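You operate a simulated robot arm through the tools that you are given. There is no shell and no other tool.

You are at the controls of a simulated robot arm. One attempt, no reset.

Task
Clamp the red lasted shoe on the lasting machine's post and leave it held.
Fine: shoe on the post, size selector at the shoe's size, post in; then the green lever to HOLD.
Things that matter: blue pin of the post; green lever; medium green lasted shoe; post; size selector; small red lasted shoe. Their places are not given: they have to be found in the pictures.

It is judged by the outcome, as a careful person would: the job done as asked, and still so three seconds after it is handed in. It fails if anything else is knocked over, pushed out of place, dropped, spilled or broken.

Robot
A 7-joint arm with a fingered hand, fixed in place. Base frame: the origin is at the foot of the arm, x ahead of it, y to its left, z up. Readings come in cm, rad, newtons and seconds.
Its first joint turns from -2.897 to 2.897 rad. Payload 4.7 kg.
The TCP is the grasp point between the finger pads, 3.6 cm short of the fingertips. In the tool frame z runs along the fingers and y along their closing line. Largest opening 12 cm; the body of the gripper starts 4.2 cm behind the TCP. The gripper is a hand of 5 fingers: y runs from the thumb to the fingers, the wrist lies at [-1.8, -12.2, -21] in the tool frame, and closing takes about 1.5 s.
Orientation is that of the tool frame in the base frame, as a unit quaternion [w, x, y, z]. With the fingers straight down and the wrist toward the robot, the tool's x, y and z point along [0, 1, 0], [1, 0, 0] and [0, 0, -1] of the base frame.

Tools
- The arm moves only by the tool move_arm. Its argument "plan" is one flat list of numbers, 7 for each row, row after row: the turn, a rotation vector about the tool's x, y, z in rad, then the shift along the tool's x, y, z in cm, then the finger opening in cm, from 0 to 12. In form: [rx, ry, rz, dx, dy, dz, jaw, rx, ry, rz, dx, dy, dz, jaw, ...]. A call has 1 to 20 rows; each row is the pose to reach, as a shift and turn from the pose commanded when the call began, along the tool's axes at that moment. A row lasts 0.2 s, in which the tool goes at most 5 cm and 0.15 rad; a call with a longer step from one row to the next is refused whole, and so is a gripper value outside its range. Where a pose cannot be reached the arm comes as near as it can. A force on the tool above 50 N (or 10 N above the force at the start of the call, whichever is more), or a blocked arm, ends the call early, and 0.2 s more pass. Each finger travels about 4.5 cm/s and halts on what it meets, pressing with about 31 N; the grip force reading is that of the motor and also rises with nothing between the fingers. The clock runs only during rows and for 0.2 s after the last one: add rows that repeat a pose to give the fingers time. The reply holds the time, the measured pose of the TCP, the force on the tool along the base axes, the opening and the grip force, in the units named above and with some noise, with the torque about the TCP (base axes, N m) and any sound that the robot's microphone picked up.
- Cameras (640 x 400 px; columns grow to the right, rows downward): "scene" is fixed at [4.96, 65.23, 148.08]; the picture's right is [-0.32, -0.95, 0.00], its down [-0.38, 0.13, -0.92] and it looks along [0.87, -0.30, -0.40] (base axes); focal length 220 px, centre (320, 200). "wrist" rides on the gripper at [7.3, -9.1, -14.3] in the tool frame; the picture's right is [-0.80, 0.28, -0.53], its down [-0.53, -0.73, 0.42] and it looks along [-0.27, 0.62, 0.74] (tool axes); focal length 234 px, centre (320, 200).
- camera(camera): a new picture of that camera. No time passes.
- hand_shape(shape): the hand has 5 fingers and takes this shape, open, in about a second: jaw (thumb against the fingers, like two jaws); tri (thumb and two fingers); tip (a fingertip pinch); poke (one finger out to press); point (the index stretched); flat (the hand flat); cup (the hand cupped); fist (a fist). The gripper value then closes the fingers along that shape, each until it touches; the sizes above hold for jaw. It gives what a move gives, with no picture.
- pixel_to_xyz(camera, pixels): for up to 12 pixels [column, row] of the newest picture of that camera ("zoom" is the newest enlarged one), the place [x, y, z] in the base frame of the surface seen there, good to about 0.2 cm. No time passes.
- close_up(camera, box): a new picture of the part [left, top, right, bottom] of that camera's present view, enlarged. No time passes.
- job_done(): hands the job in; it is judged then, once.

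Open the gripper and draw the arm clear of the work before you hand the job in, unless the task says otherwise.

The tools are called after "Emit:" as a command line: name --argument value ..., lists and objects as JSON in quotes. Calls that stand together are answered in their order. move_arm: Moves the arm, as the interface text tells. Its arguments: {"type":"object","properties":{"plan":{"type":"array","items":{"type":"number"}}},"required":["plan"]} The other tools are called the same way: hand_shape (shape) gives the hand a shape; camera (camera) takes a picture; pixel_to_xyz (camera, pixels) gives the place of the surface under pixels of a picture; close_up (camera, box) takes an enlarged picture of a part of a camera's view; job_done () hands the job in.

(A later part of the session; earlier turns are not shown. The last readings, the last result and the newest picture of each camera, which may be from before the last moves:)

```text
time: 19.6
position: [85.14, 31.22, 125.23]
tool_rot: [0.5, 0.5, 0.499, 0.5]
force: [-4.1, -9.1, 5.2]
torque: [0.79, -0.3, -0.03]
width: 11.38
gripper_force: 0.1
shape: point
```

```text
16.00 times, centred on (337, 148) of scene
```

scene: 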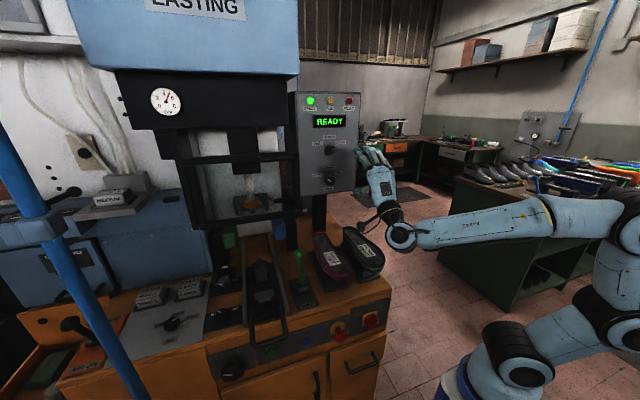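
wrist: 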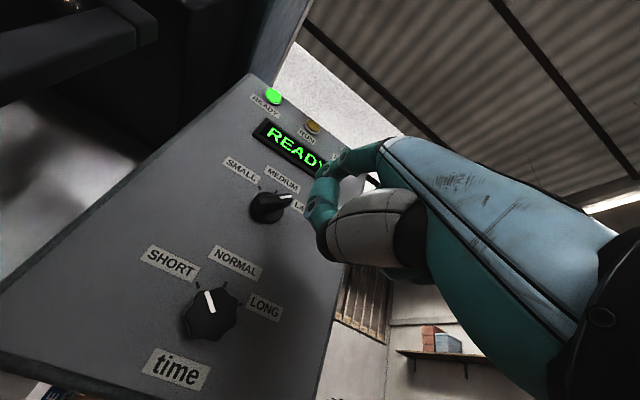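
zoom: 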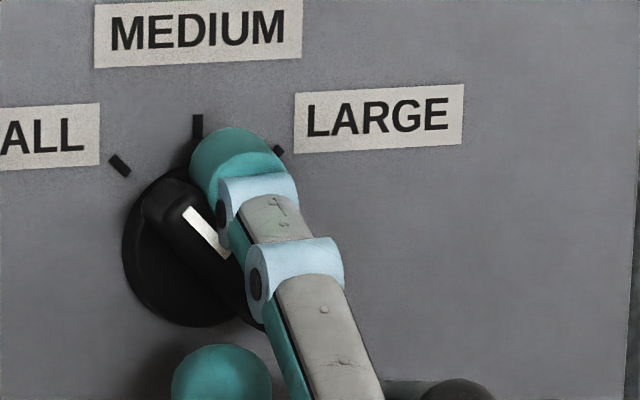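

The bar no longer moves, so it is at its stop at SMALL. I ease the finger off the bar and draw back, then check the selector.

Emit:
move_arm --plan '[0, 0, 0, -0.5, 0.5, 0, 0, 0, 0, 0, -0.6, 0.6, -2, 0, 0, 0, 0, -0.6, 0.6, -5, 0, 0, 0, 0, -0.6, 0.6, -9, 0, 0, 0, 0, -3, 0.6, -13, 0, 0, 0, 0, -5, 0.6, -17, 0, 0, 0, 0, -5, 0.6, -17, 0]'

Emit:
close_up --camera "scene" --box '[310, 120, 370, 165]'

Emit:
camera --camera "wrist"

```text
time: 21.2
position: [67.95, 26.4, 125.94]
tool_rot: [0.501, 0.501, 0.499, 0.499]
force: [0.2, -0.7, -0.7]
torque: [0.01, 0.03, -0.02]
width: 0.01
gripper_force: 0.0
shape: point
```

```text
8.89 times, centred on (340, 142) of scene
```

zoom: 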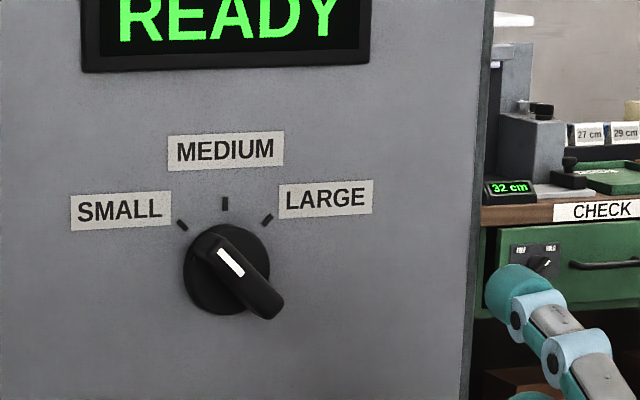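

```text
taken
```

wrist: 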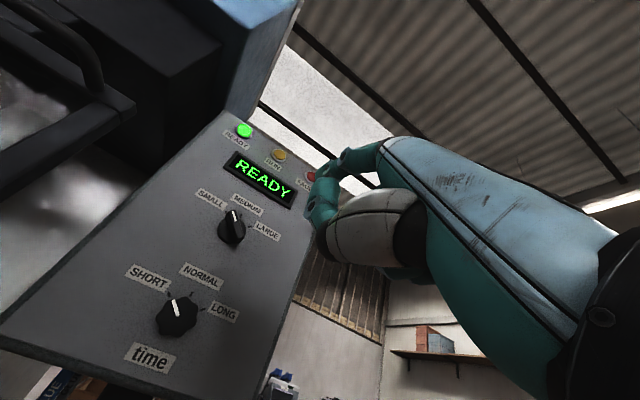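

The bar points to the upper left. I measure its exact angle against the SMALL mark.

Emit:
close_up --camera "scene" --box '[320, 132, 350, 157]'

Emit:
close_up --camera "wrist" --box '[190, 180, 290, 260]'

Emit:
pixel_to_xyz --camera "zoom" --pixels '[[235, 185], [255, 240], [300, 340], [245, 200], [270, 290], [180, 180]]'

```text
16.00 times, centred on (335, 144) of scene
```

zoom: 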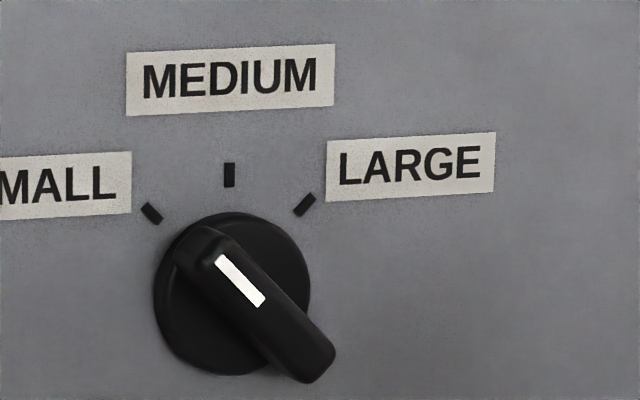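

```text
5.00 times, centred on (240, 220) of wrist
```

zoom: 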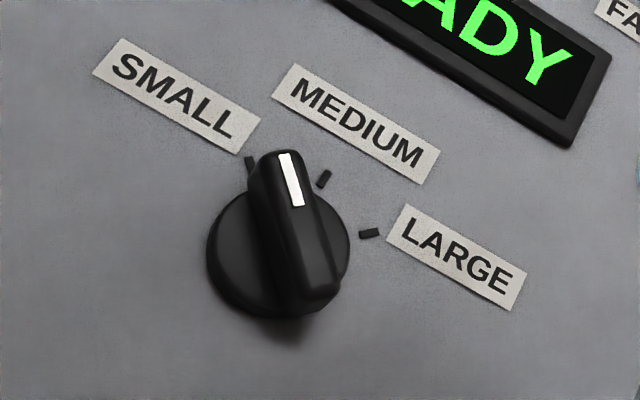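

```text
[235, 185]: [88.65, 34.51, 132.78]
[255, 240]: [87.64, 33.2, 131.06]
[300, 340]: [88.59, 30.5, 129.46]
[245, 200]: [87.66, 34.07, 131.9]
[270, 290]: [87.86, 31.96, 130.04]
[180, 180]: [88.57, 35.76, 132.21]
```

I measure points along the bar's ridge in this wrist zoom.

Emit:
pixel_to_xyz --camera "zoom" --pixels '[[290, 158], [300, 200], [310, 240], [322, 285], [270, 165], [300, 290], [249, 162], [323, 178], [370, 233]]'

```text
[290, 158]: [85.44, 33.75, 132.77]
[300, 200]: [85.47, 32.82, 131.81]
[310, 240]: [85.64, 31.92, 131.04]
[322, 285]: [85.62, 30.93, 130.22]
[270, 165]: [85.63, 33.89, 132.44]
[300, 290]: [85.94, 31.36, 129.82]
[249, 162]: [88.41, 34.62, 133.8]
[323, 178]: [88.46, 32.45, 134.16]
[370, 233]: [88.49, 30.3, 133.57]
```

The bar lies at about 45° left, on the SMALL mark. Next the shoe: I set the hand to jaw and pitch the fingers down again, over the red shoe.

Emit:
hand_shape --shape "jaw"

Emit:
move_arm --plan '[0.131, 0, 0, 0.7, -0.1, -0.5, 12, 0.262, 0, 0, 1.4, -0.2, -1, 12, 0.393, 0, 0, 2.1, -0.3, -1.5, 12, 0.524, 0, 0, 2.9, -0.4, -2, 12, 0.655, 0, 0, 3.6, -0.5, -2.5, 12, 0.785, 0, 0, 4.3, -0.5, -3, 12, 0.916, 0, 0, 5, -0.6, -3.5, 12, 1.047, 0, 0, 5.7, -0.7, -4, 12, 1.178, 0, 0, 6.4, -0.8, -4.5, 12, 1.309, 0, 0, 7.2, -0.9, -5, 12, 1.44, 0, 0, 7.9, -1, -5.5, 12, 1.571, 0, 0, 8.6, -1, -6, 12]'

Emit:
camera --camera "wrist"

```text
time: 22.1
position: [67.96, 26.35, 126.02]
tool_rot: [0.5, 0.5, 0.5, 0.5]
force: [-1.0, -0.7, -0.5]
torque: [-0.01, 0.0, -0.02]
width: 11.97
gripper_force: 0.0
shape: jaw
```

```text
time: 24.7
position: [62.07, 34.9, 124.79]
tool_rot: [-0.001, 0.708, 0.706, -0.001]
force: [-0.2, -1.2, -0.4]
torque: [0.03, 0.0, 0.02]
width: 11.98
gripper_force: 0.1
shape: jaw
```

```text
taken
```

wrist: 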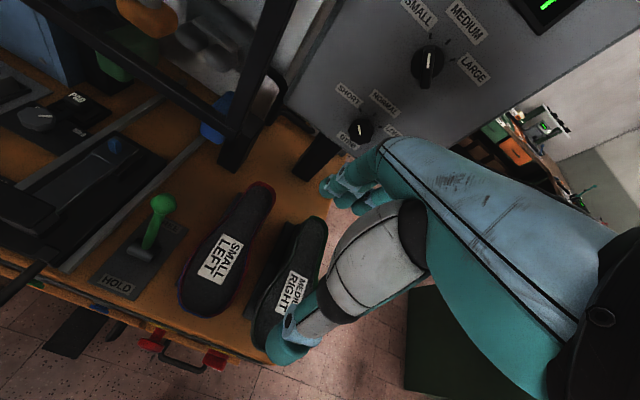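

This is a good top view. I enlarge and measure the red shoe's outline, and the guard and post, more precisely.

Emit:
close_up --camera "wrist" --box '[150, 160, 330, 350]'

Emit:
pixel_to_xyz --camera "zoom" --pixels '[[395, 55], [350, 70], [425, 80], [310, 120], [270, 160], [215, 240], [200, 300], [230, 330], [290, 320], [330, 260], [360, 190], [400, 130]]'

Emit:
close_up --camera "wrist" --box '[0, 60, 200, 260]'

Emit:
pixel_to_xyz --camera "zoom" --pixels '[[385, 165], [380, 150], [430, 200], [300, 200], [350, 230], [200, 250], [150, 330], [100, 290], [50, 330], [520, 290], [500, 390], [540, 200]]'

```text
2.11 times, centred on (240, 255) of wrist
```

zoom: 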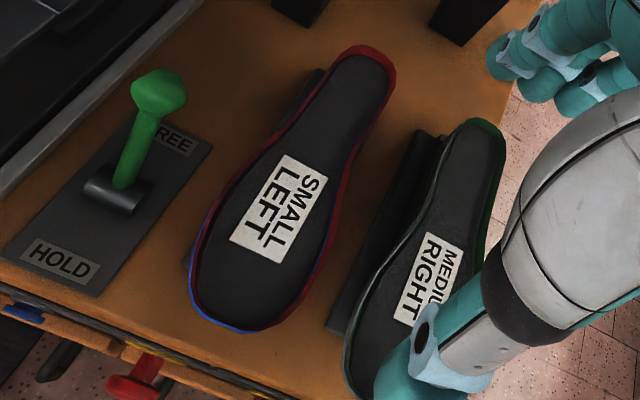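

```text
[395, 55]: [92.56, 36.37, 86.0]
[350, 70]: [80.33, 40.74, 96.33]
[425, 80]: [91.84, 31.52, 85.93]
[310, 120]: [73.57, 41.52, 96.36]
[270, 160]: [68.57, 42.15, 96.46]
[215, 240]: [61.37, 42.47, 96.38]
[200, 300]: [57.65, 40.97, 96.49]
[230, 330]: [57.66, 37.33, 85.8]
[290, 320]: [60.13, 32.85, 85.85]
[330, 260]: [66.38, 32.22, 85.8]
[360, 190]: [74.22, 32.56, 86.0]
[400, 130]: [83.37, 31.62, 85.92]
```

```text
2.00 times, centred on (100, 160) of wrist
```

zoom: 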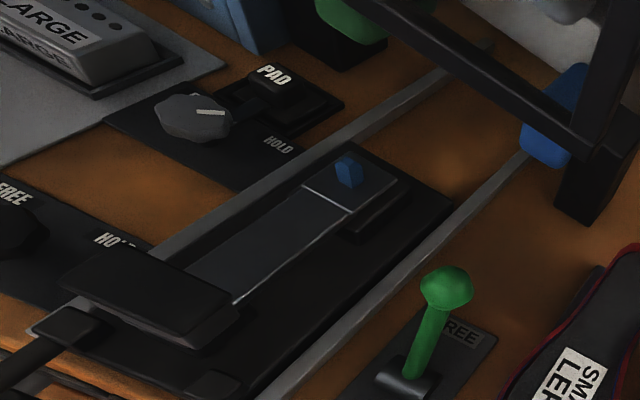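

```text
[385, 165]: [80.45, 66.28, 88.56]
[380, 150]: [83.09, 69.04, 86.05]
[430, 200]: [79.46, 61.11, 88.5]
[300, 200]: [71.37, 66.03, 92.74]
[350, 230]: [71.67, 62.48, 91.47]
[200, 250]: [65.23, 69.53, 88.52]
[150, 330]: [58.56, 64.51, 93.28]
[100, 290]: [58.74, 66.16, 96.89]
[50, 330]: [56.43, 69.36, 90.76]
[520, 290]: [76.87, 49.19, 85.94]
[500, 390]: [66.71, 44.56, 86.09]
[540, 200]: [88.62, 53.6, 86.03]
```

I retake the shoe zoom to pick its true edges, and then measure the pin and the toe rest.

Emit:
close_up --camera "wrist" --box '[150, 160, 330, 350]'

Emit:
pixel_to_xyz --camera "zoom" --pixels '[[362, 48], [392, 72], [366, 135], [328, 230], [298, 300], [250, 328], [195, 303], [206, 226], [265, 148], [325, 80], [386, 78], [360, 135]]'

Emit:
close_up --camera "wrist" --box '[30, 110, 150, 230]'

Emit:
pixel_to_xyz --camera "zoom" --pixels '[[434, 90], [448, 100], [455, 125], [360, 145], [420, 160], [430, 215], [120, 260], [260, 330], [330, 290], [10, 290], [240, 220], [180, 310]]'

```text
2.11 times, centred on (240, 255) of wrist
```

zoom: 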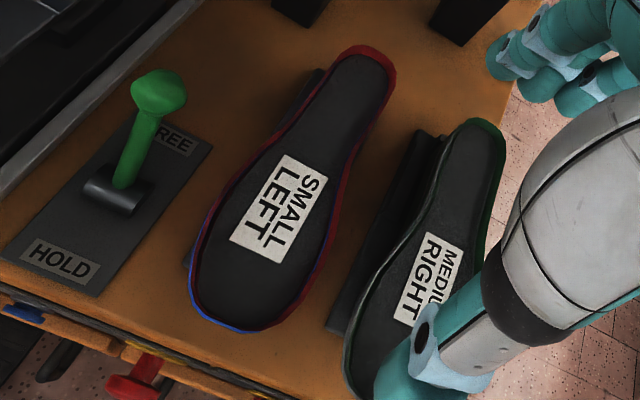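

```text
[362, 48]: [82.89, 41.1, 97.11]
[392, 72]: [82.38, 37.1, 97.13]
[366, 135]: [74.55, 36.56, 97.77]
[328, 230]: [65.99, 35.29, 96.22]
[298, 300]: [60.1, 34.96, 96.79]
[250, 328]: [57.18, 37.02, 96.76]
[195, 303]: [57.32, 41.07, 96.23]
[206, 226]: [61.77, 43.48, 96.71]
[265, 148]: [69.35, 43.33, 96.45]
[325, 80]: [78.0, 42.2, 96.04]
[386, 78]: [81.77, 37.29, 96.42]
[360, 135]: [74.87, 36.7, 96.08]
```

```text
3.33 times, centred on (90, 170) of wrist
```

zoom: 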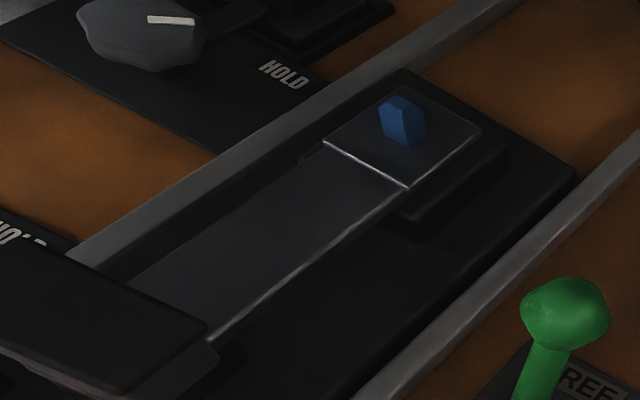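

```text
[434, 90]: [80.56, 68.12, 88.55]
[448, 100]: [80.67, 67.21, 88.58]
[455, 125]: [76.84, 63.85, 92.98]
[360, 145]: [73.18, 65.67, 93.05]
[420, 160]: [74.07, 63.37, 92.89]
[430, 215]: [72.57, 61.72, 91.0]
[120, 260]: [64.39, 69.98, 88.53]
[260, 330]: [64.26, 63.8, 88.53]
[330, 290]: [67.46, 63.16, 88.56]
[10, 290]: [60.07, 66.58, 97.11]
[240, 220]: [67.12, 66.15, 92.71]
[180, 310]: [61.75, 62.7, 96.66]
```

I measure the pin itself at (402,118) of the zoom and the toe rest's corners.

Emit:
pixel_to_xyz --camera "zoom" --pixels '[[400, 98], [390, 110], [402, 125], [415, 115], [405, 142], [422, 135], [380, 118], [205, 328], [215, 360], [120, 390], [479, 132], [410, 187]]'

Emit:
close_up --camera "scene" --box '[240, 245, 290, 310]'

Emit:
pixel_to_xyz --camera "zoom" --pixels '[[309, 92], [305, 105], [315, 120], [270, 130], [350, 120], [330, 200], [250, 270], [370, 260], [300, 250], [290, 310], [340, 300], [310, 84]]'

```text
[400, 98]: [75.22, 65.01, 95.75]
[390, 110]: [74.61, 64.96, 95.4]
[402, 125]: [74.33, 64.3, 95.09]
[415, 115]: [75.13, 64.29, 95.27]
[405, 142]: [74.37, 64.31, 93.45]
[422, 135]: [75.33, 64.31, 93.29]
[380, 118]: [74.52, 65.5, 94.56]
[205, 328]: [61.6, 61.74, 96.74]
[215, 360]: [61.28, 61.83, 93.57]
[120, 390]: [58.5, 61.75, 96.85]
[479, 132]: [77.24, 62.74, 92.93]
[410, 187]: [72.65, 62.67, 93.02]
```

```text
6.15 times, centred on (265, 278) of scene
```

zoom: 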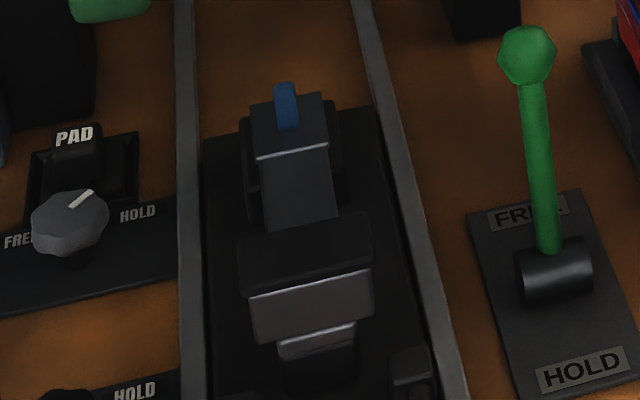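

```text
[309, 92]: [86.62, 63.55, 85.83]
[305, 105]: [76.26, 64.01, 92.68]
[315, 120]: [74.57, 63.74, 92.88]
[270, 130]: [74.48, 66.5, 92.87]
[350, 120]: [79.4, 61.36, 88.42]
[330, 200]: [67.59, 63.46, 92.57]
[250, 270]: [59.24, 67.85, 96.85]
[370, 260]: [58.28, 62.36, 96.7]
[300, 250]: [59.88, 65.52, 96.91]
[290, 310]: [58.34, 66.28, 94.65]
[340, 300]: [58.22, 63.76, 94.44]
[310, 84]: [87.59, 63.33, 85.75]
```

The pin's centre is about (75.0, 65.0) with its top near z 96; the heel plate is at z 93 and the toe rest (58.4–61.5) tops at z 96.9. Now I measure the visible stand parts beside the red shoe.

Emit:
close_up --camera "wrist" --box '[190, 165, 290, 265]'

Emit:
close_up --camera "scene" --box '[300, 225, 360, 290]'

```text
4.00 times, centred on (240, 215) of wrist
```

zoom: 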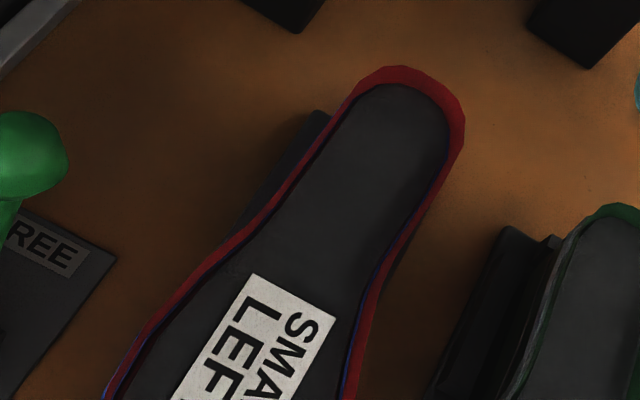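

```text
6.15 times, centred on (330, 258) of scene
```

zoom: 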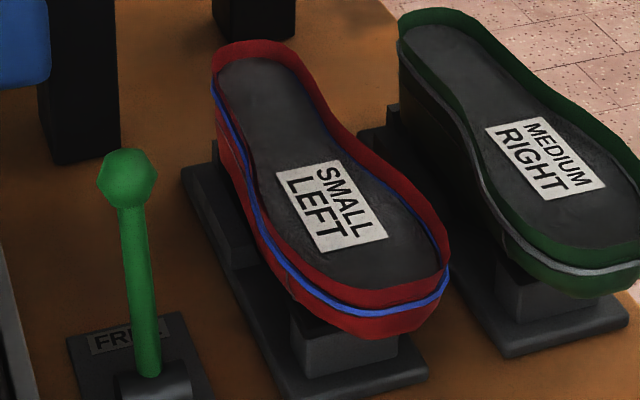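

I measure the stand's corners in this zoom.

Emit:
pixel_to_xyz --camera "zoom" --pixels '[[283, 392], [422, 372], [186, 175], [215, 165], [220, 220], [250, 262], [310, 345], [310, 370], [390, 350], [345, 350], [305, 310], [225, 262]]'

Emit:
pixel_to_xyz --camera "scene" --pixels '[[300, 216], [303, 214], [280, 217], [230, 226], [193, 232], [300, 209]]'

```text
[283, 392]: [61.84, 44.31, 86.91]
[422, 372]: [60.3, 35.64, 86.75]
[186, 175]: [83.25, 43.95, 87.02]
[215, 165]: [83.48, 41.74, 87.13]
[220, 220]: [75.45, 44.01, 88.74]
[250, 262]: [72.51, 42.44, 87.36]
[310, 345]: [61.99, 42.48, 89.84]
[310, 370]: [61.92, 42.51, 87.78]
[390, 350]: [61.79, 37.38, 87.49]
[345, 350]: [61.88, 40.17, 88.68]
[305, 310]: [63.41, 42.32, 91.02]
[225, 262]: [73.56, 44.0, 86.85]
```

```text
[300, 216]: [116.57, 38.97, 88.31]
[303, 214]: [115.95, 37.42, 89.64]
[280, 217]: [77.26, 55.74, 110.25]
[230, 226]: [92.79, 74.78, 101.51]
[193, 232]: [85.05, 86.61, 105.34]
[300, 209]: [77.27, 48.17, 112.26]
```

The stand's centre line is y≈40, the toe block starts at x≈62 and the heel block at x≈73.5, so x≈69 is free for the fingers. I turn the hand so it closes across the shoe and bring it above it.

Emit:
move_arm --plan '[0, 0, -0.131, 0.42, 0.58, 1.1, 12, 0, 0, -0.262, 0.85, 1.17, 2.2, 12, 0, 0, -0.393, 1.28, 1.75, 3.3, 12, 0, 0, -0.524, 1.7, 2.33, 4.4, 12, 0, 0, -0.655, 2.13, 2.92, 5.5, 12, 0, 0, -0.785, 2.55, 3.5, 6.6, 12, 0, 0, -0.916, 2.98, 4.08, 7.7, 12, 0, 0, -1.047, 3.4, 4.67, 8.8, 12, 0, 0, -1.178, 3.83, 5.25, 9.9, 12, 0, 0, -1.309, 4.25, 5.83, 11, 12, 0, 0, -1.44, 4.68, 6.42, 12.1, 12, 0, 0, -1.571, 5.1, 7, 13.2, 12, 0, 0, -1.571, 5.1, 7, 13.2, 12]'

Emit:
camera --camera "wrist"

Emit:
close_up --camera "scene" --box '[260, 180, 420, 290]'

```text
time: 27.5
position: [69.21, 40.11, 111.6]
tool_rot: [0.0, -0.001, 1.0, 0.001]
force: [-0.1, -0.4, 0.0]
torque: [-0.02, 0.02, 0.0]
width: 11.99
gripper_force: 0.1
shape: jaw
```

```text
taken
```

wrist: 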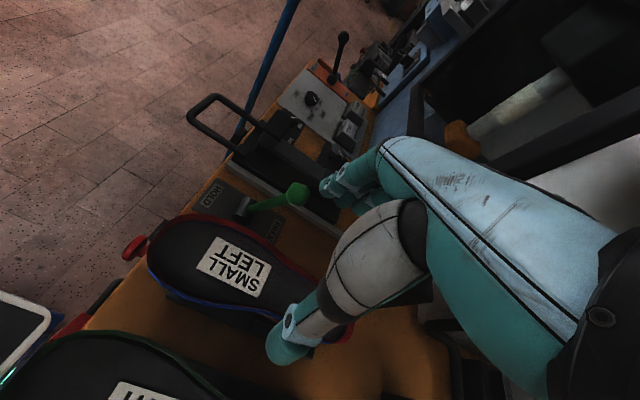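

```text
3.64 times, centred on (340, 235) of scene
```

zoom: 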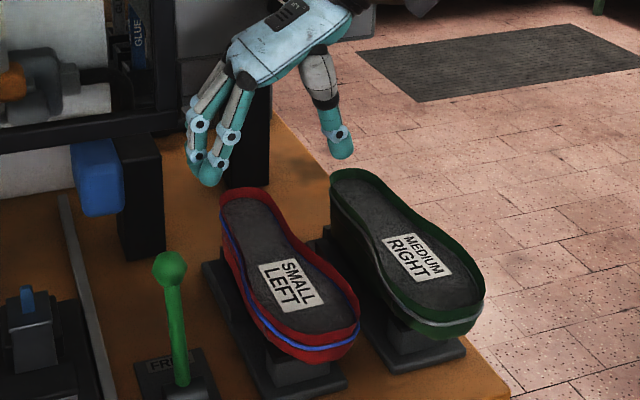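

I measure where the thumb tip and fingertips really are relative to the TCP, to be sure they clear both shoes on the way down.

Emit:
pixel_to_xyz --camera "zoom" --pixels '[[342, 153], [335, 140], [350, 145], [210, 180], [195, 165], [212, 140], [325, 90], [240, 70], [190, 115], [300, 60]]'

Emit:
close_up --camera "wrist" --box '[120, 150, 440, 370]'

Emit:
pixel_to_xyz --camera "zoom" --pixels '[[300, 360], [320, 345], [340, 320], [405, 120], [420, 105], [450, 80], [480, 150], [500, 320], [420, 220], [300, 335]]'

```text
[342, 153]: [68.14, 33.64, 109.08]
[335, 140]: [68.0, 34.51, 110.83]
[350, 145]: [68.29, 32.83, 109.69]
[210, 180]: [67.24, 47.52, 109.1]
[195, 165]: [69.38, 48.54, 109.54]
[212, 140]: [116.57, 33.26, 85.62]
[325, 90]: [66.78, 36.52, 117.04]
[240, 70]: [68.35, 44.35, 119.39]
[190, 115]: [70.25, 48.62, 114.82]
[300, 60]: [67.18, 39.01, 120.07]
```

```text
1.82 times, centred on (280, 260) of wrist
```

zoom: 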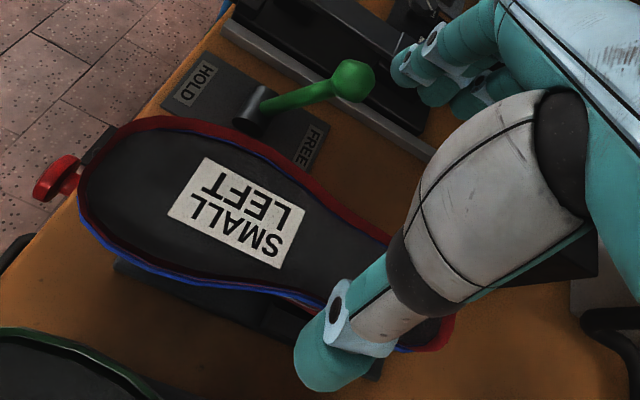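

```text
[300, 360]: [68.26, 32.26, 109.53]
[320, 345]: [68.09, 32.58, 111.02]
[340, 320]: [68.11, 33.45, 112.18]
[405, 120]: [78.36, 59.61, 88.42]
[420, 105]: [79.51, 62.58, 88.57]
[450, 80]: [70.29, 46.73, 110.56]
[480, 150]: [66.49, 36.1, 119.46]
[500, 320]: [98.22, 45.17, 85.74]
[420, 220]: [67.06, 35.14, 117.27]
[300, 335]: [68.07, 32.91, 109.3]
```

Tips are about 3.3 cm below the TCP; thumb outer face y≈32.3 and fingers' outer face y≈48.6, clear of the green shoe (29) and the lever (51). I lower half-way with a slightly smaller opening and check.

Emit:
move_arm --plan '[0, 0, 0, 0, -0.4, 3, 11.2, 0, 0, 0, 0, -0.4, 6, 11.2, 0, 0, 0, 0, -0.4, 9, 11.2, 0, 0, 0, 0, -0.4, 11.5, 11.2, 0, 0, 0, 0, -0.4, 11.5, 11.2]'

Emit:
close_up --camera "scene" --box '[280, 190, 400, 290]'

Emit:
camera --camera "wrist"

```text
time: 28.7
position: [69.21, 39.82, 100.05]
tool_rot: [0.0, 0.0, 1.0, 0.0]
force: [0.2, 0.3, -0.8]
torque: [-0.03, 0.01, -0.01]
width: 11.21
gripper_force: 0.2
shape: jaw
```

```text
4.00 times, centred on (340, 240) of scene
```

zoom: 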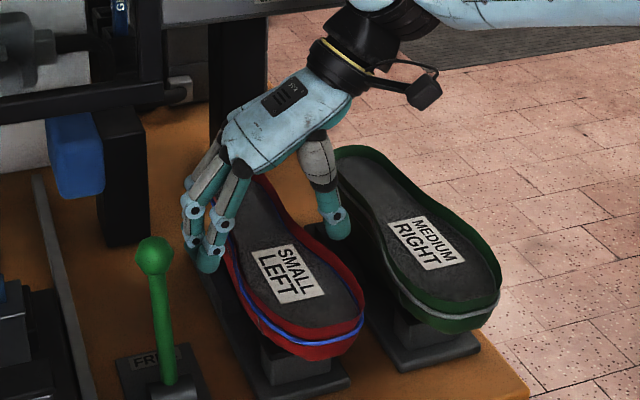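

```text
taken
```

wrist: 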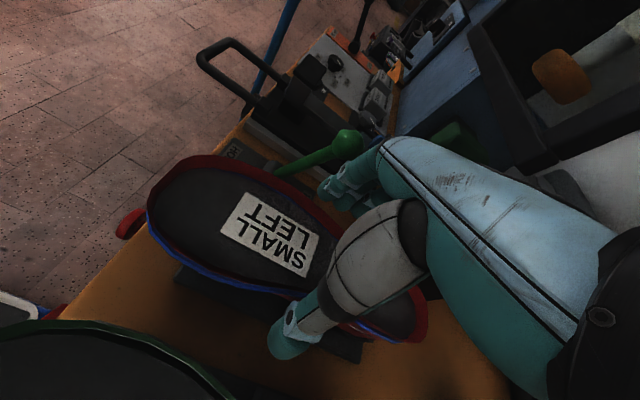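

Thumb and fingers straddle the shoe cleanly. I lower the last 5.7 cm with the hand still open.

Emit:
move_arm --plan '[0, 0, 0, 0, 0, 2, 11.2, 0, 0, 0, 0, 0, 4, 11.2, 0, 0, 0, 0, 0, 5.7, 11.2, 0, 0, 0, 0, 0, 5.7, 11.2]'

Emit:
close_up --camera "scene" --box '[280, 190, 400, 290]'

Emit:
close_up --camera "wrist" --box '[180, 140, 440, 370]'

```text
time: 29.7
position: [69.14, 39.59, 94.34]
tool_rot: [0.001, 0.001, 1.0, 0.0]
force: [-0.2, 0.7, 0.4]
torque: [0.02, -0.02, -0.01]
width: 11.21
gripper_force: 0.1
shape: jaw
```

```text
4.00 times, centred on (340, 240) of scene
```

zoom: 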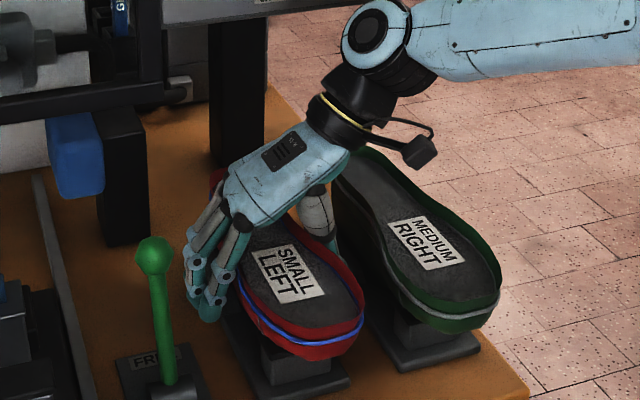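

```text
1.74 times, centred on (310, 255) of wrist
```

zoom: 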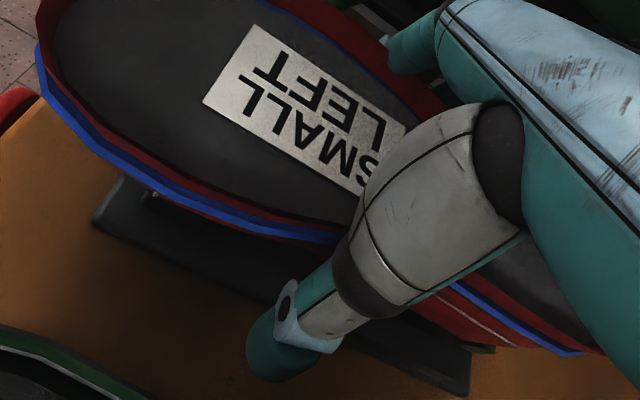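

The hand is around the shoe's waist with no contact force. I close the fingers and hold.

Emit:
move_arm --plan '[0, 0, 0, 0, 0, 0, 9, 0, 0, 0, 0, 0, 0, 7, 0, 0, 0, 0, 0, 0, 5, 0, 0, 0, 0, 0, 0, 3, 0, 0, 0, 0, 0, 0, 2, 0, 0, 0, 0, 0, 0, 2, 0, 0, 0, 0, 0, 0, 2, 0, 0, 0, 0, 0, 0, 2]'

Emit:
close_up --camera "scene" --box '[280, 190, 400, 290]'

Emit:
close_up --camera "wrist" --box '[180, 140, 440, 370]'

```text
time: 31.5
position: [69.19, 39.77, 94.3]
tool_rot: [0.0, 0.0, 1.0, -0.001]
force: [0.4, 0.5, -0.7]
torque: [0.05, -0.03, 0.08]
width: 5.68
gripper_force: 30.9
shape: jaw
```

```text
4.00 times, centred on (340, 240) of scene
```

zoom: 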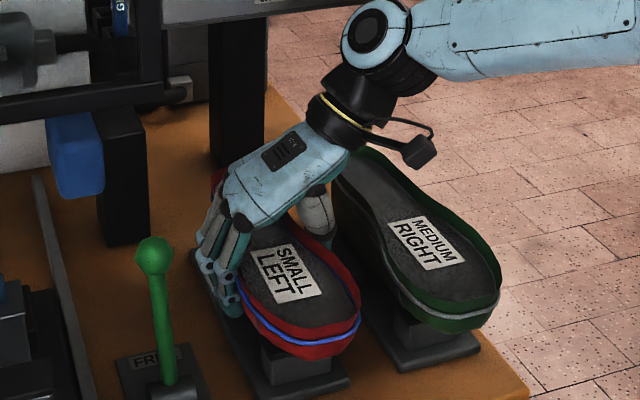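

```text
1.74 times, centred on (310, 255) of wrist
```

zoom: 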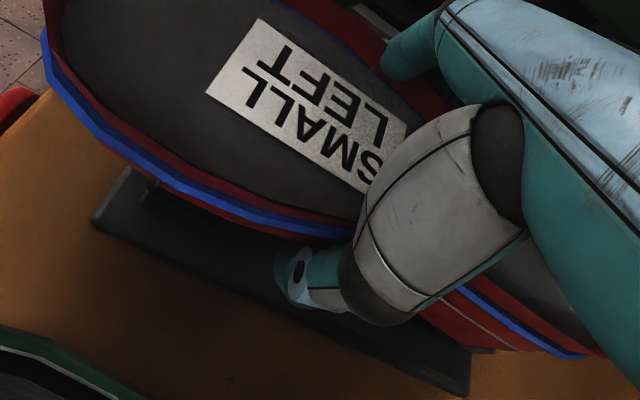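

It is gripped: width 5.68 cm at 31 N. I lift straight up slowly and read the weight.

Emit:
move_arm --plan '[0, 0, 0, 0, 0, -0.5, 2, 0, 0, 0, 0, 0, -1.2, 2, 0, 0, 0, 0, 0, -2, 2, 0, 0, 0, 0, 0, -3, 2, 0, 0, 0, 0, 0, -4, 2, 0, 0, 0, 0, 0, -4, 2]'

Emit:
close_up --camera "scene" --box '[280, 190, 400, 290]'

Emit:
camera --camera "wrist"

```text
time: 32.9
position: [69.07, 39.61, 98.4]
tool_rot: [0.0, -0.001, 1.0, 0.0]
force: [0.5, 0.1, -5.8]
torque: [-0.01, 0.1, 0.02]
width: 5.66
gripper_force: 30.7
shape: jaw
```

```text
4.00 times, centred on (340, 240) of scene
```

zoom: 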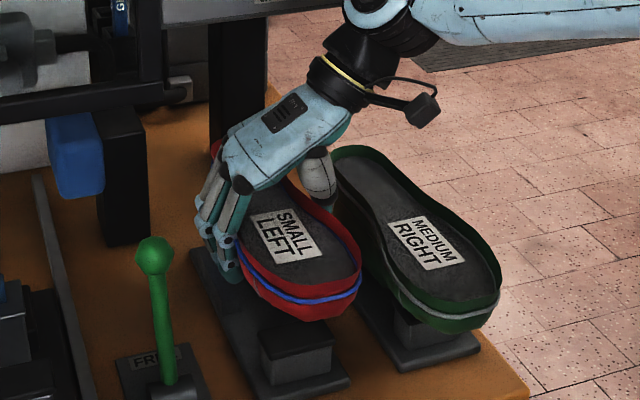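

```text
taken
```

wrist: 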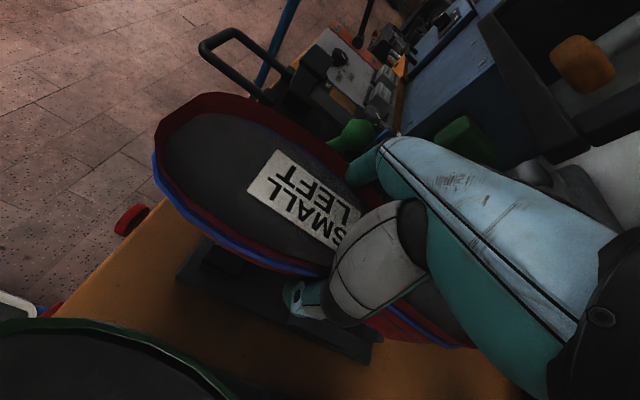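

The load is about 6 N and nearly balanced. I lift higher and back off a little to see the stand and then turn the shoe's underside to the scene camera.

Emit:
move_arm --plan '[0, 0, 0, 0, 0, -2.5, 2, 0, 0, 0, 0, 0, -5, 2, 0, 0, 0, 0, 0, -8, 2, 0, 0, 0, 1, 0, -11, 2, 0, 0, 0, 2.5, -1, -14, 2, 0, 0, 0, 4, -2, -17, 2, 0, 0, 0, 5.5, -3, -20, 2, 0, 0, 0, 7, -4, -23, 2, 0, 0, 0, 8, -5, -26, 2, 0, 0, 0, 9, -6, -29, 2, 0, 0, 0, 9, -7, -32, 2, 0, 0, 0, 9, -7, -34, 2, 0, 0, 0, 9, -7, -34, 2]'

Emit:
camera --camera "scene"

Emit:
close_up --camera "scene" --box '[290, 215, 390, 290]'

Emit:
camera --camera "wrist"

```text
time: 35.7
position: [60.24, 32.74, 132.16]
tool_rot: [0.0, 0.0, 1.0, 0.001]
force: [0.1, -0.1, -6.5]
torque: [0.06, 0.12, 0.0]
width: 5.71
gripper_force: 31.4
shape: jaw
```

```text
taken
```

scene: 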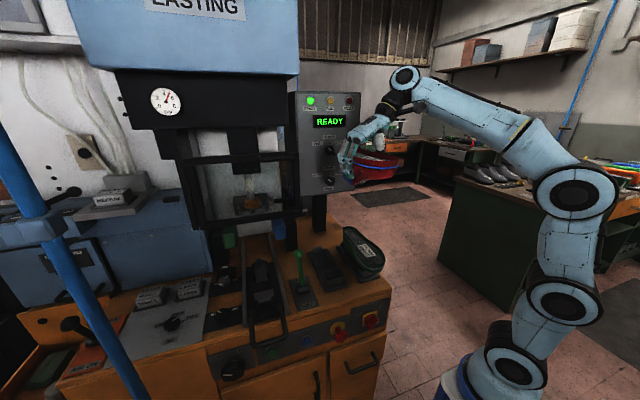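

```text
5.33 times, centred on (340, 252) of scene
```

zoom: 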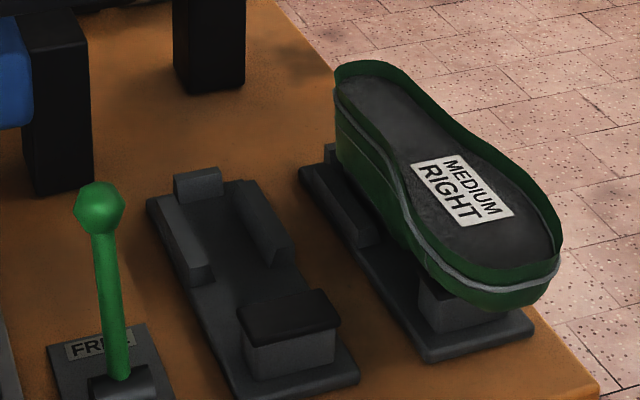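

```text
taken
```

wrist: 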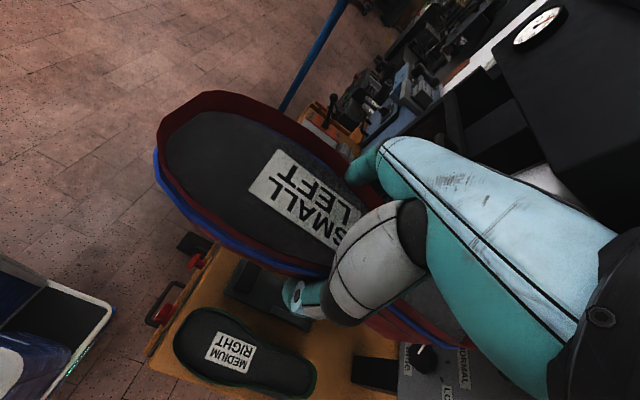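

The stand has side walls, a back stop and a toe block but no pin, so I have to see the hole in the shoe's underside. I roll the shoe so that its underside faces the scene camera, a bit higher.

Emit:
move_arm --plan '[-0.1, 0, 0, 0, 0, -1.5, 2, -0.2, 0, 0, 0, 0, -3, 2, -0.3, 0, 0, 0, 0, -4.5, 2, -0.4, 0, 0, 0, 0, -6, 2, -0.5, 0, 0, 0, 0, -7.5, 2, -0.6, 0, 0, 0, 0, -9, 2, -0.7, 0, 0, 0, 0, -10.5, 2, -0.8, 0, 0, 0, 0, -12, 2, -0.9, 0, 0, 0, 0, -13.5, 2, -1.0, 0, 0, 0, 0, -15, 2, -1.0, 0, 0, 0, 0, -15, 2]'

Emit:
camera --camera "scene"

Emit:
close_up --camera "scene" --box '[320, 90, 440, 190]'

```text
time: 38.1
position: [60.02, 32.67, 147.55]
tool_rot: [-0.001, 0.0, 0.877, 0.48]
force: [0.3, 0.7, -6.2]
torque: [-0.03, 0.13, 0.01]
width: 5.7
gripper_force: 31.0
shape: jaw
```

```text
taken
```

scene: 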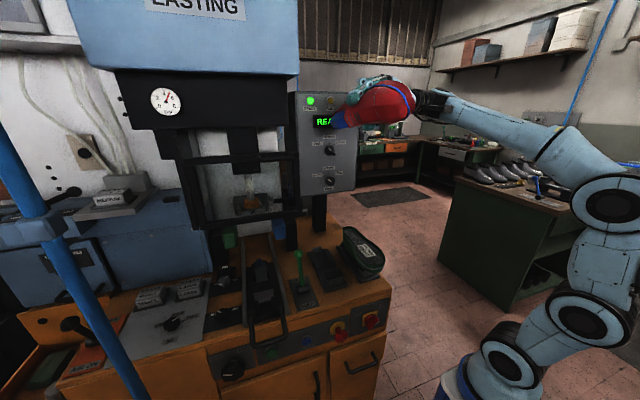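

```text
4.00 times, centred on (380, 140) of scene
```

zoom: 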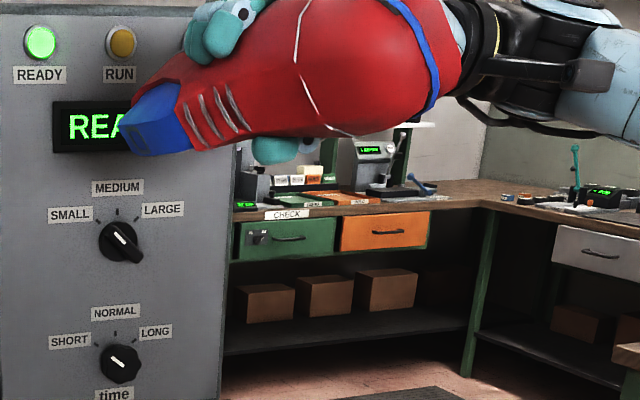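

The shoe's upper with the blue last block at the heel is visible around (155,120) of the zoom. I enlarge that.

Emit:
close_up --camera "scene" --box '[320, 85, 420, 150]'

Emit:
close_up --camera "scene" --box '[325, 105, 355, 135]'

```text
6.15 times, centred on (370, 118) of scene
```

zoom: 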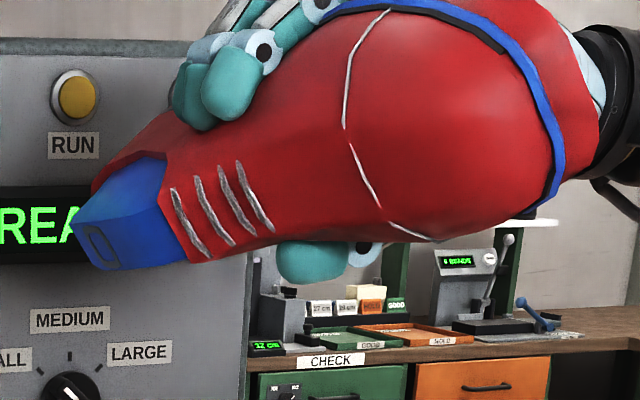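

```text
13.33 times, centred on (340, 120) of scene
```

zoom: 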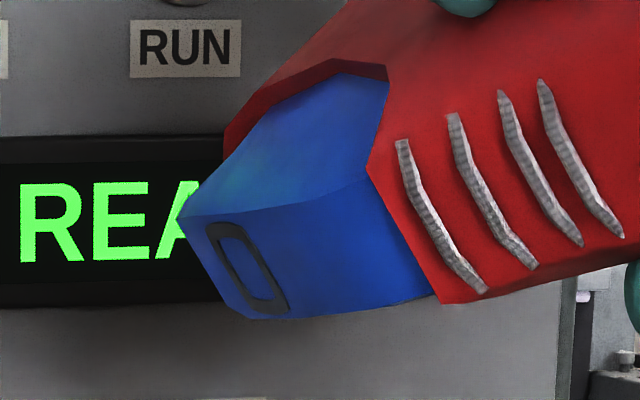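

The blue last has a slot on its end face at about (247,268) of this zoom. I measure the face's corners and the slot in space.

Emit:
pixel_to_xyz --camera "zoom" --pixels '[[247, 268], [215, 228], [238, 230], [255, 308], [284, 308], [232, 268], [264, 268], [190, 220], [247, 316], [365, 185], [430, 292], [330, 250]]'

Emit:
pixel_to_xyz --camera "zoom" --pixels '[[240, 250], [255, 285], [200, 215], [270, 316], [300, 300], [250, 225], [220, 260], [235, 290], [300, 150], [380, 90], [225, 140], [330, 65]]'

```text
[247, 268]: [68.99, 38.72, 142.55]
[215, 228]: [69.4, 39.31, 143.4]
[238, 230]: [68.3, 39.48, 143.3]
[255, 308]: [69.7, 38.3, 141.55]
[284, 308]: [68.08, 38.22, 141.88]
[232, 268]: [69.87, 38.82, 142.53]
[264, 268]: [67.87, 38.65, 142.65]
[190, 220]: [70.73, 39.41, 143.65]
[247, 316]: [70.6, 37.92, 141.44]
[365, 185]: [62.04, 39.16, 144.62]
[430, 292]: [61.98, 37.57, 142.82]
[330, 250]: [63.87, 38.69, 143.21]
```

```text
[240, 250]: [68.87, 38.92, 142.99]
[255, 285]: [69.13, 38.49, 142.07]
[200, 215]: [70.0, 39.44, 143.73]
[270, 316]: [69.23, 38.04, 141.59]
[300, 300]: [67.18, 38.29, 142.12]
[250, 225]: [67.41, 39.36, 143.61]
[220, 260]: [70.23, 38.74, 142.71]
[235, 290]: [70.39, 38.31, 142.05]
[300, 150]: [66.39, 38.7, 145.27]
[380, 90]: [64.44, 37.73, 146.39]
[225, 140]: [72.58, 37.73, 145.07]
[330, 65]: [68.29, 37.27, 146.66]
```

The last's end face lies about 7.8 cm below the TCP, with the slot centre about 8.9 cm heelward and −0.9 cm in tool y; the face looks slightly yawed. I check the shoe's pose in the hand with the wrist camera.

Emit:
camera --camera "wrist"

Emit:
close_up --camera "wrist" --box '[130, 70, 490, 360]'

```text
taken
```

wrist: 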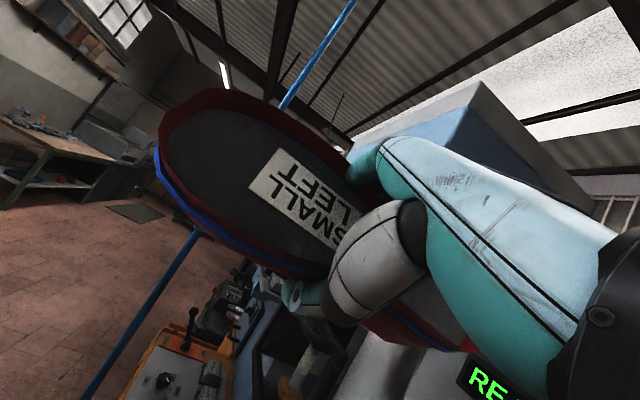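

```text
1.38 times, centred on (310, 215) of wrist
```

zoom: 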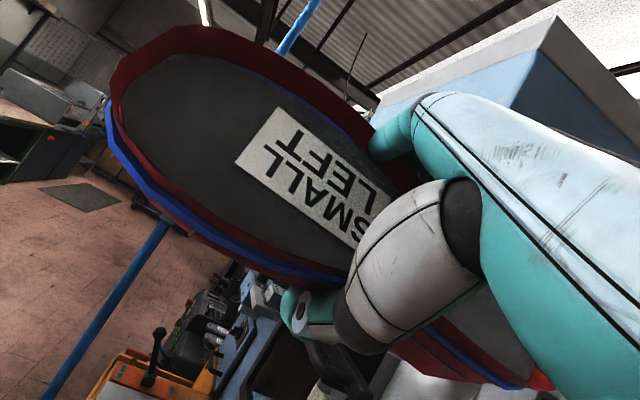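

I measure points on the sole, its rim and the label's edges to get the shoe's yaw and pitch in the hand.

Emit:
pixel_to_xyz --camera "zoom" --pixels '[[278, 109], [238, 160], [320, 220], [340, 155], [376, 183], [345, 238], [150, 100], [180, 160], [250, 80], [330, 130], [220, 215], [300, 250]]'

Emit:
pixel_to_xyz --camera "zoom" --pixels '[[130, 50], [112, 85], [125, 140], [180, 27], [250, 45], [310, 80], [355, 115], [165, 195], [215, 240], [270, 268], [545, 380], [500, 380]]'

```text
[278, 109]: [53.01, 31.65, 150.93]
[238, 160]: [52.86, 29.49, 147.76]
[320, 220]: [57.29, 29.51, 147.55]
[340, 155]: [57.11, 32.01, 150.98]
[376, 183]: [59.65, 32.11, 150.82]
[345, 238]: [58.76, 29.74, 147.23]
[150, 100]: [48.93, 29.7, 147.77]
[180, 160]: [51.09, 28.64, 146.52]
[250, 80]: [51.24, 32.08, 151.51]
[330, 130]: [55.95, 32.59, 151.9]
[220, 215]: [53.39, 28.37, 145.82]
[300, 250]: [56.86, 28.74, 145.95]
```

```text
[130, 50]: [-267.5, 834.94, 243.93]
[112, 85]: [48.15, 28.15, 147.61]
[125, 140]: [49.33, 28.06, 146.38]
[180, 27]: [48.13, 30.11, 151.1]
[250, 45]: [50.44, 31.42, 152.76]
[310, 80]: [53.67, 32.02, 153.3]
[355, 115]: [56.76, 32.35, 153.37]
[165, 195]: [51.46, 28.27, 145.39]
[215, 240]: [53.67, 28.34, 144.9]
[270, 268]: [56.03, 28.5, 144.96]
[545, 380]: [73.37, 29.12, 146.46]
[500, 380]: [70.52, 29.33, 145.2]
```

The shoe sits about 2–3° yawed (toe left) and slightly toe-up in the hand. I enlarge the slot as far as possible to get its size and direction.

Emit:
close_up --camera "scene" --box '[328, 112, 344, 132]'

Emit:
close_up --camera "scene" --box '[252, 255, 268, 275]'

```text
16.00 times, centred on (336, 122) of scene
```

zoom: 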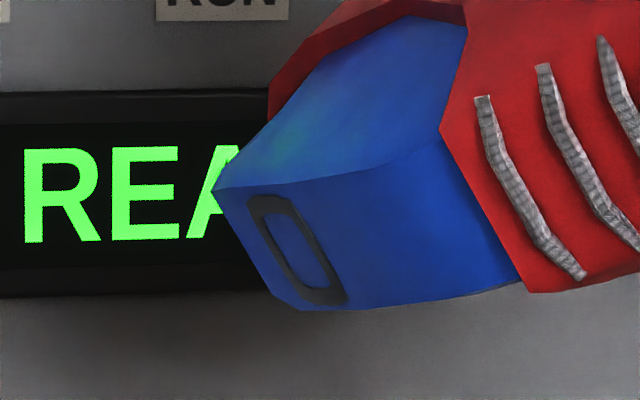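

```text
16.00 times, centred on (260, 265) of scene
```

zoom: 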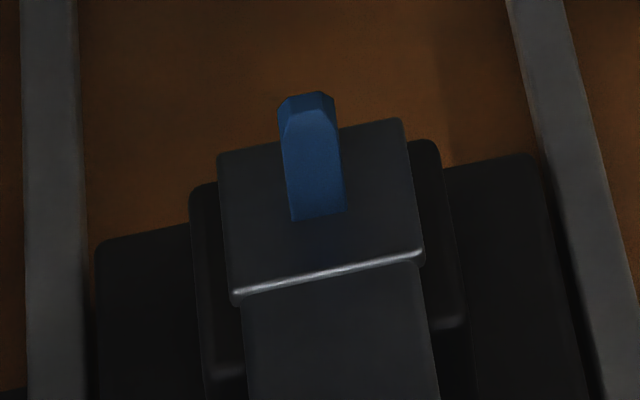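

The pin is a square post about 1.3 cm wide with a chamfered top. I measure its edges here, then the slot ring once more at this scale.

Emit:
pixel_to_xyz --camera "zoom" --pixels '[[290, 150], [335, 150], [313, 170], [296, 210], [340, 205], [300, 103], [320, 100], [283, 125], [225, 165], [400, 130], [240, 285], [415, 250]]'

Emit:
close_up --camera "scene" --box '[328, 112, 344, 132]'

Emit:
pixel_to_xyz --camera "zoom" --pixels '[[251, 200], [290, 200], [307, 298], [343, 298], [268, 250], [322, 250], [274, 218], [318, 285], [218, 195], [302, 308], [436, 142], [518, 280]]'

```text
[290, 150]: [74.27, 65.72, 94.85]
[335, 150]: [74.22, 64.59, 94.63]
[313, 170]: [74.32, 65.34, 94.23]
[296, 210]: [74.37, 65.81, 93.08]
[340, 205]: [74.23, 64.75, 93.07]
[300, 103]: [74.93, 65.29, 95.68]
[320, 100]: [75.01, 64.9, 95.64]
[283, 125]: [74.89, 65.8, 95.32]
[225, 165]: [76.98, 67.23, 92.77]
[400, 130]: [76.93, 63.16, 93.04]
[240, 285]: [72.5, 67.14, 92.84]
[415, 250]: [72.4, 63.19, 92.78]
```

```text
16.00 times, centred on (336, 122) of scene
```

zoom: 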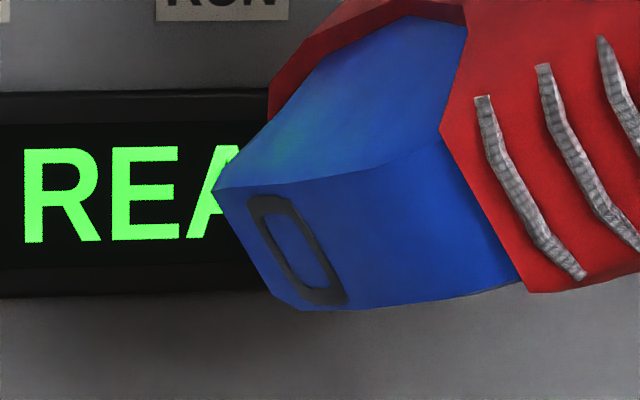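

```text
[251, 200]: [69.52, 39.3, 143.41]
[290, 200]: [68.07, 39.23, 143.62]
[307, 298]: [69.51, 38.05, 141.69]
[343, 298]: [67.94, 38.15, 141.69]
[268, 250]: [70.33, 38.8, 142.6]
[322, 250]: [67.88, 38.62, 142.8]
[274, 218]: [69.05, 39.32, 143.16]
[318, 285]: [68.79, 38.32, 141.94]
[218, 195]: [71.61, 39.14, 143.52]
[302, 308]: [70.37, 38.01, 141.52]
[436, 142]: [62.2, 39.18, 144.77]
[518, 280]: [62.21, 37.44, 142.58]
```

I sample the pin and its heel plate again with more points, to average the noise down.

Emit:
close_up --camera "scene" --box '[252, 255, 268, 275]'

Emit:
pixel_to_xyz --camera "zoom" --pixels '[[286, 140], [288, 170], [291, 200], [336, 140], [339, 170], [343, 200], [220, 158], [404, 122], [235, 290], [421, 255], [228, 230], [412, 190]]'

Emit:
pixel_to_xyz --camera "zoom" --pixels '[[286, 140], [288, 170], [291, 200], [336, 140], [339, 170], [343, 200], [220, 158], [404, 122], [235, 290], [421, 255], [228, 230], [412, 190]]'

```text
16.00 times, centred on (260, 265) of scene
```

zoom: 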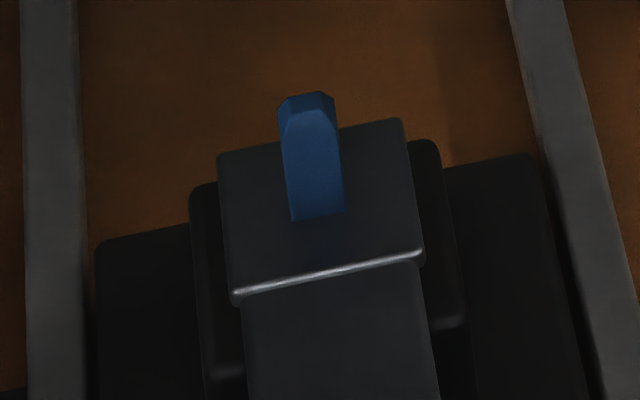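

```text
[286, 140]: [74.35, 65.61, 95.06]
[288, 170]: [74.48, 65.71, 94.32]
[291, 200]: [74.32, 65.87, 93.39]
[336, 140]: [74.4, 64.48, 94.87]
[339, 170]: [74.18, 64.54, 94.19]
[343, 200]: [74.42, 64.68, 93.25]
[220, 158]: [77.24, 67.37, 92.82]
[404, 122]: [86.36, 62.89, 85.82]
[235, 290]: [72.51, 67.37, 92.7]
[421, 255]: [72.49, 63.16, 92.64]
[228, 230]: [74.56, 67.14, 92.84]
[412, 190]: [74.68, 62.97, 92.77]
```

```text
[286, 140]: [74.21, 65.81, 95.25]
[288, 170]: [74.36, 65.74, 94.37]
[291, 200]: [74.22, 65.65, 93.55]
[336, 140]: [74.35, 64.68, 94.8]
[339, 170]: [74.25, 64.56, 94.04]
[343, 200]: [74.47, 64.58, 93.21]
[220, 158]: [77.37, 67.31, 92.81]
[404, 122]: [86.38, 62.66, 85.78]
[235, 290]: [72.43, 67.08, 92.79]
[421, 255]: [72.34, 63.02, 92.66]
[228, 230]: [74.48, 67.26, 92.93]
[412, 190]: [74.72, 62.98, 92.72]
```

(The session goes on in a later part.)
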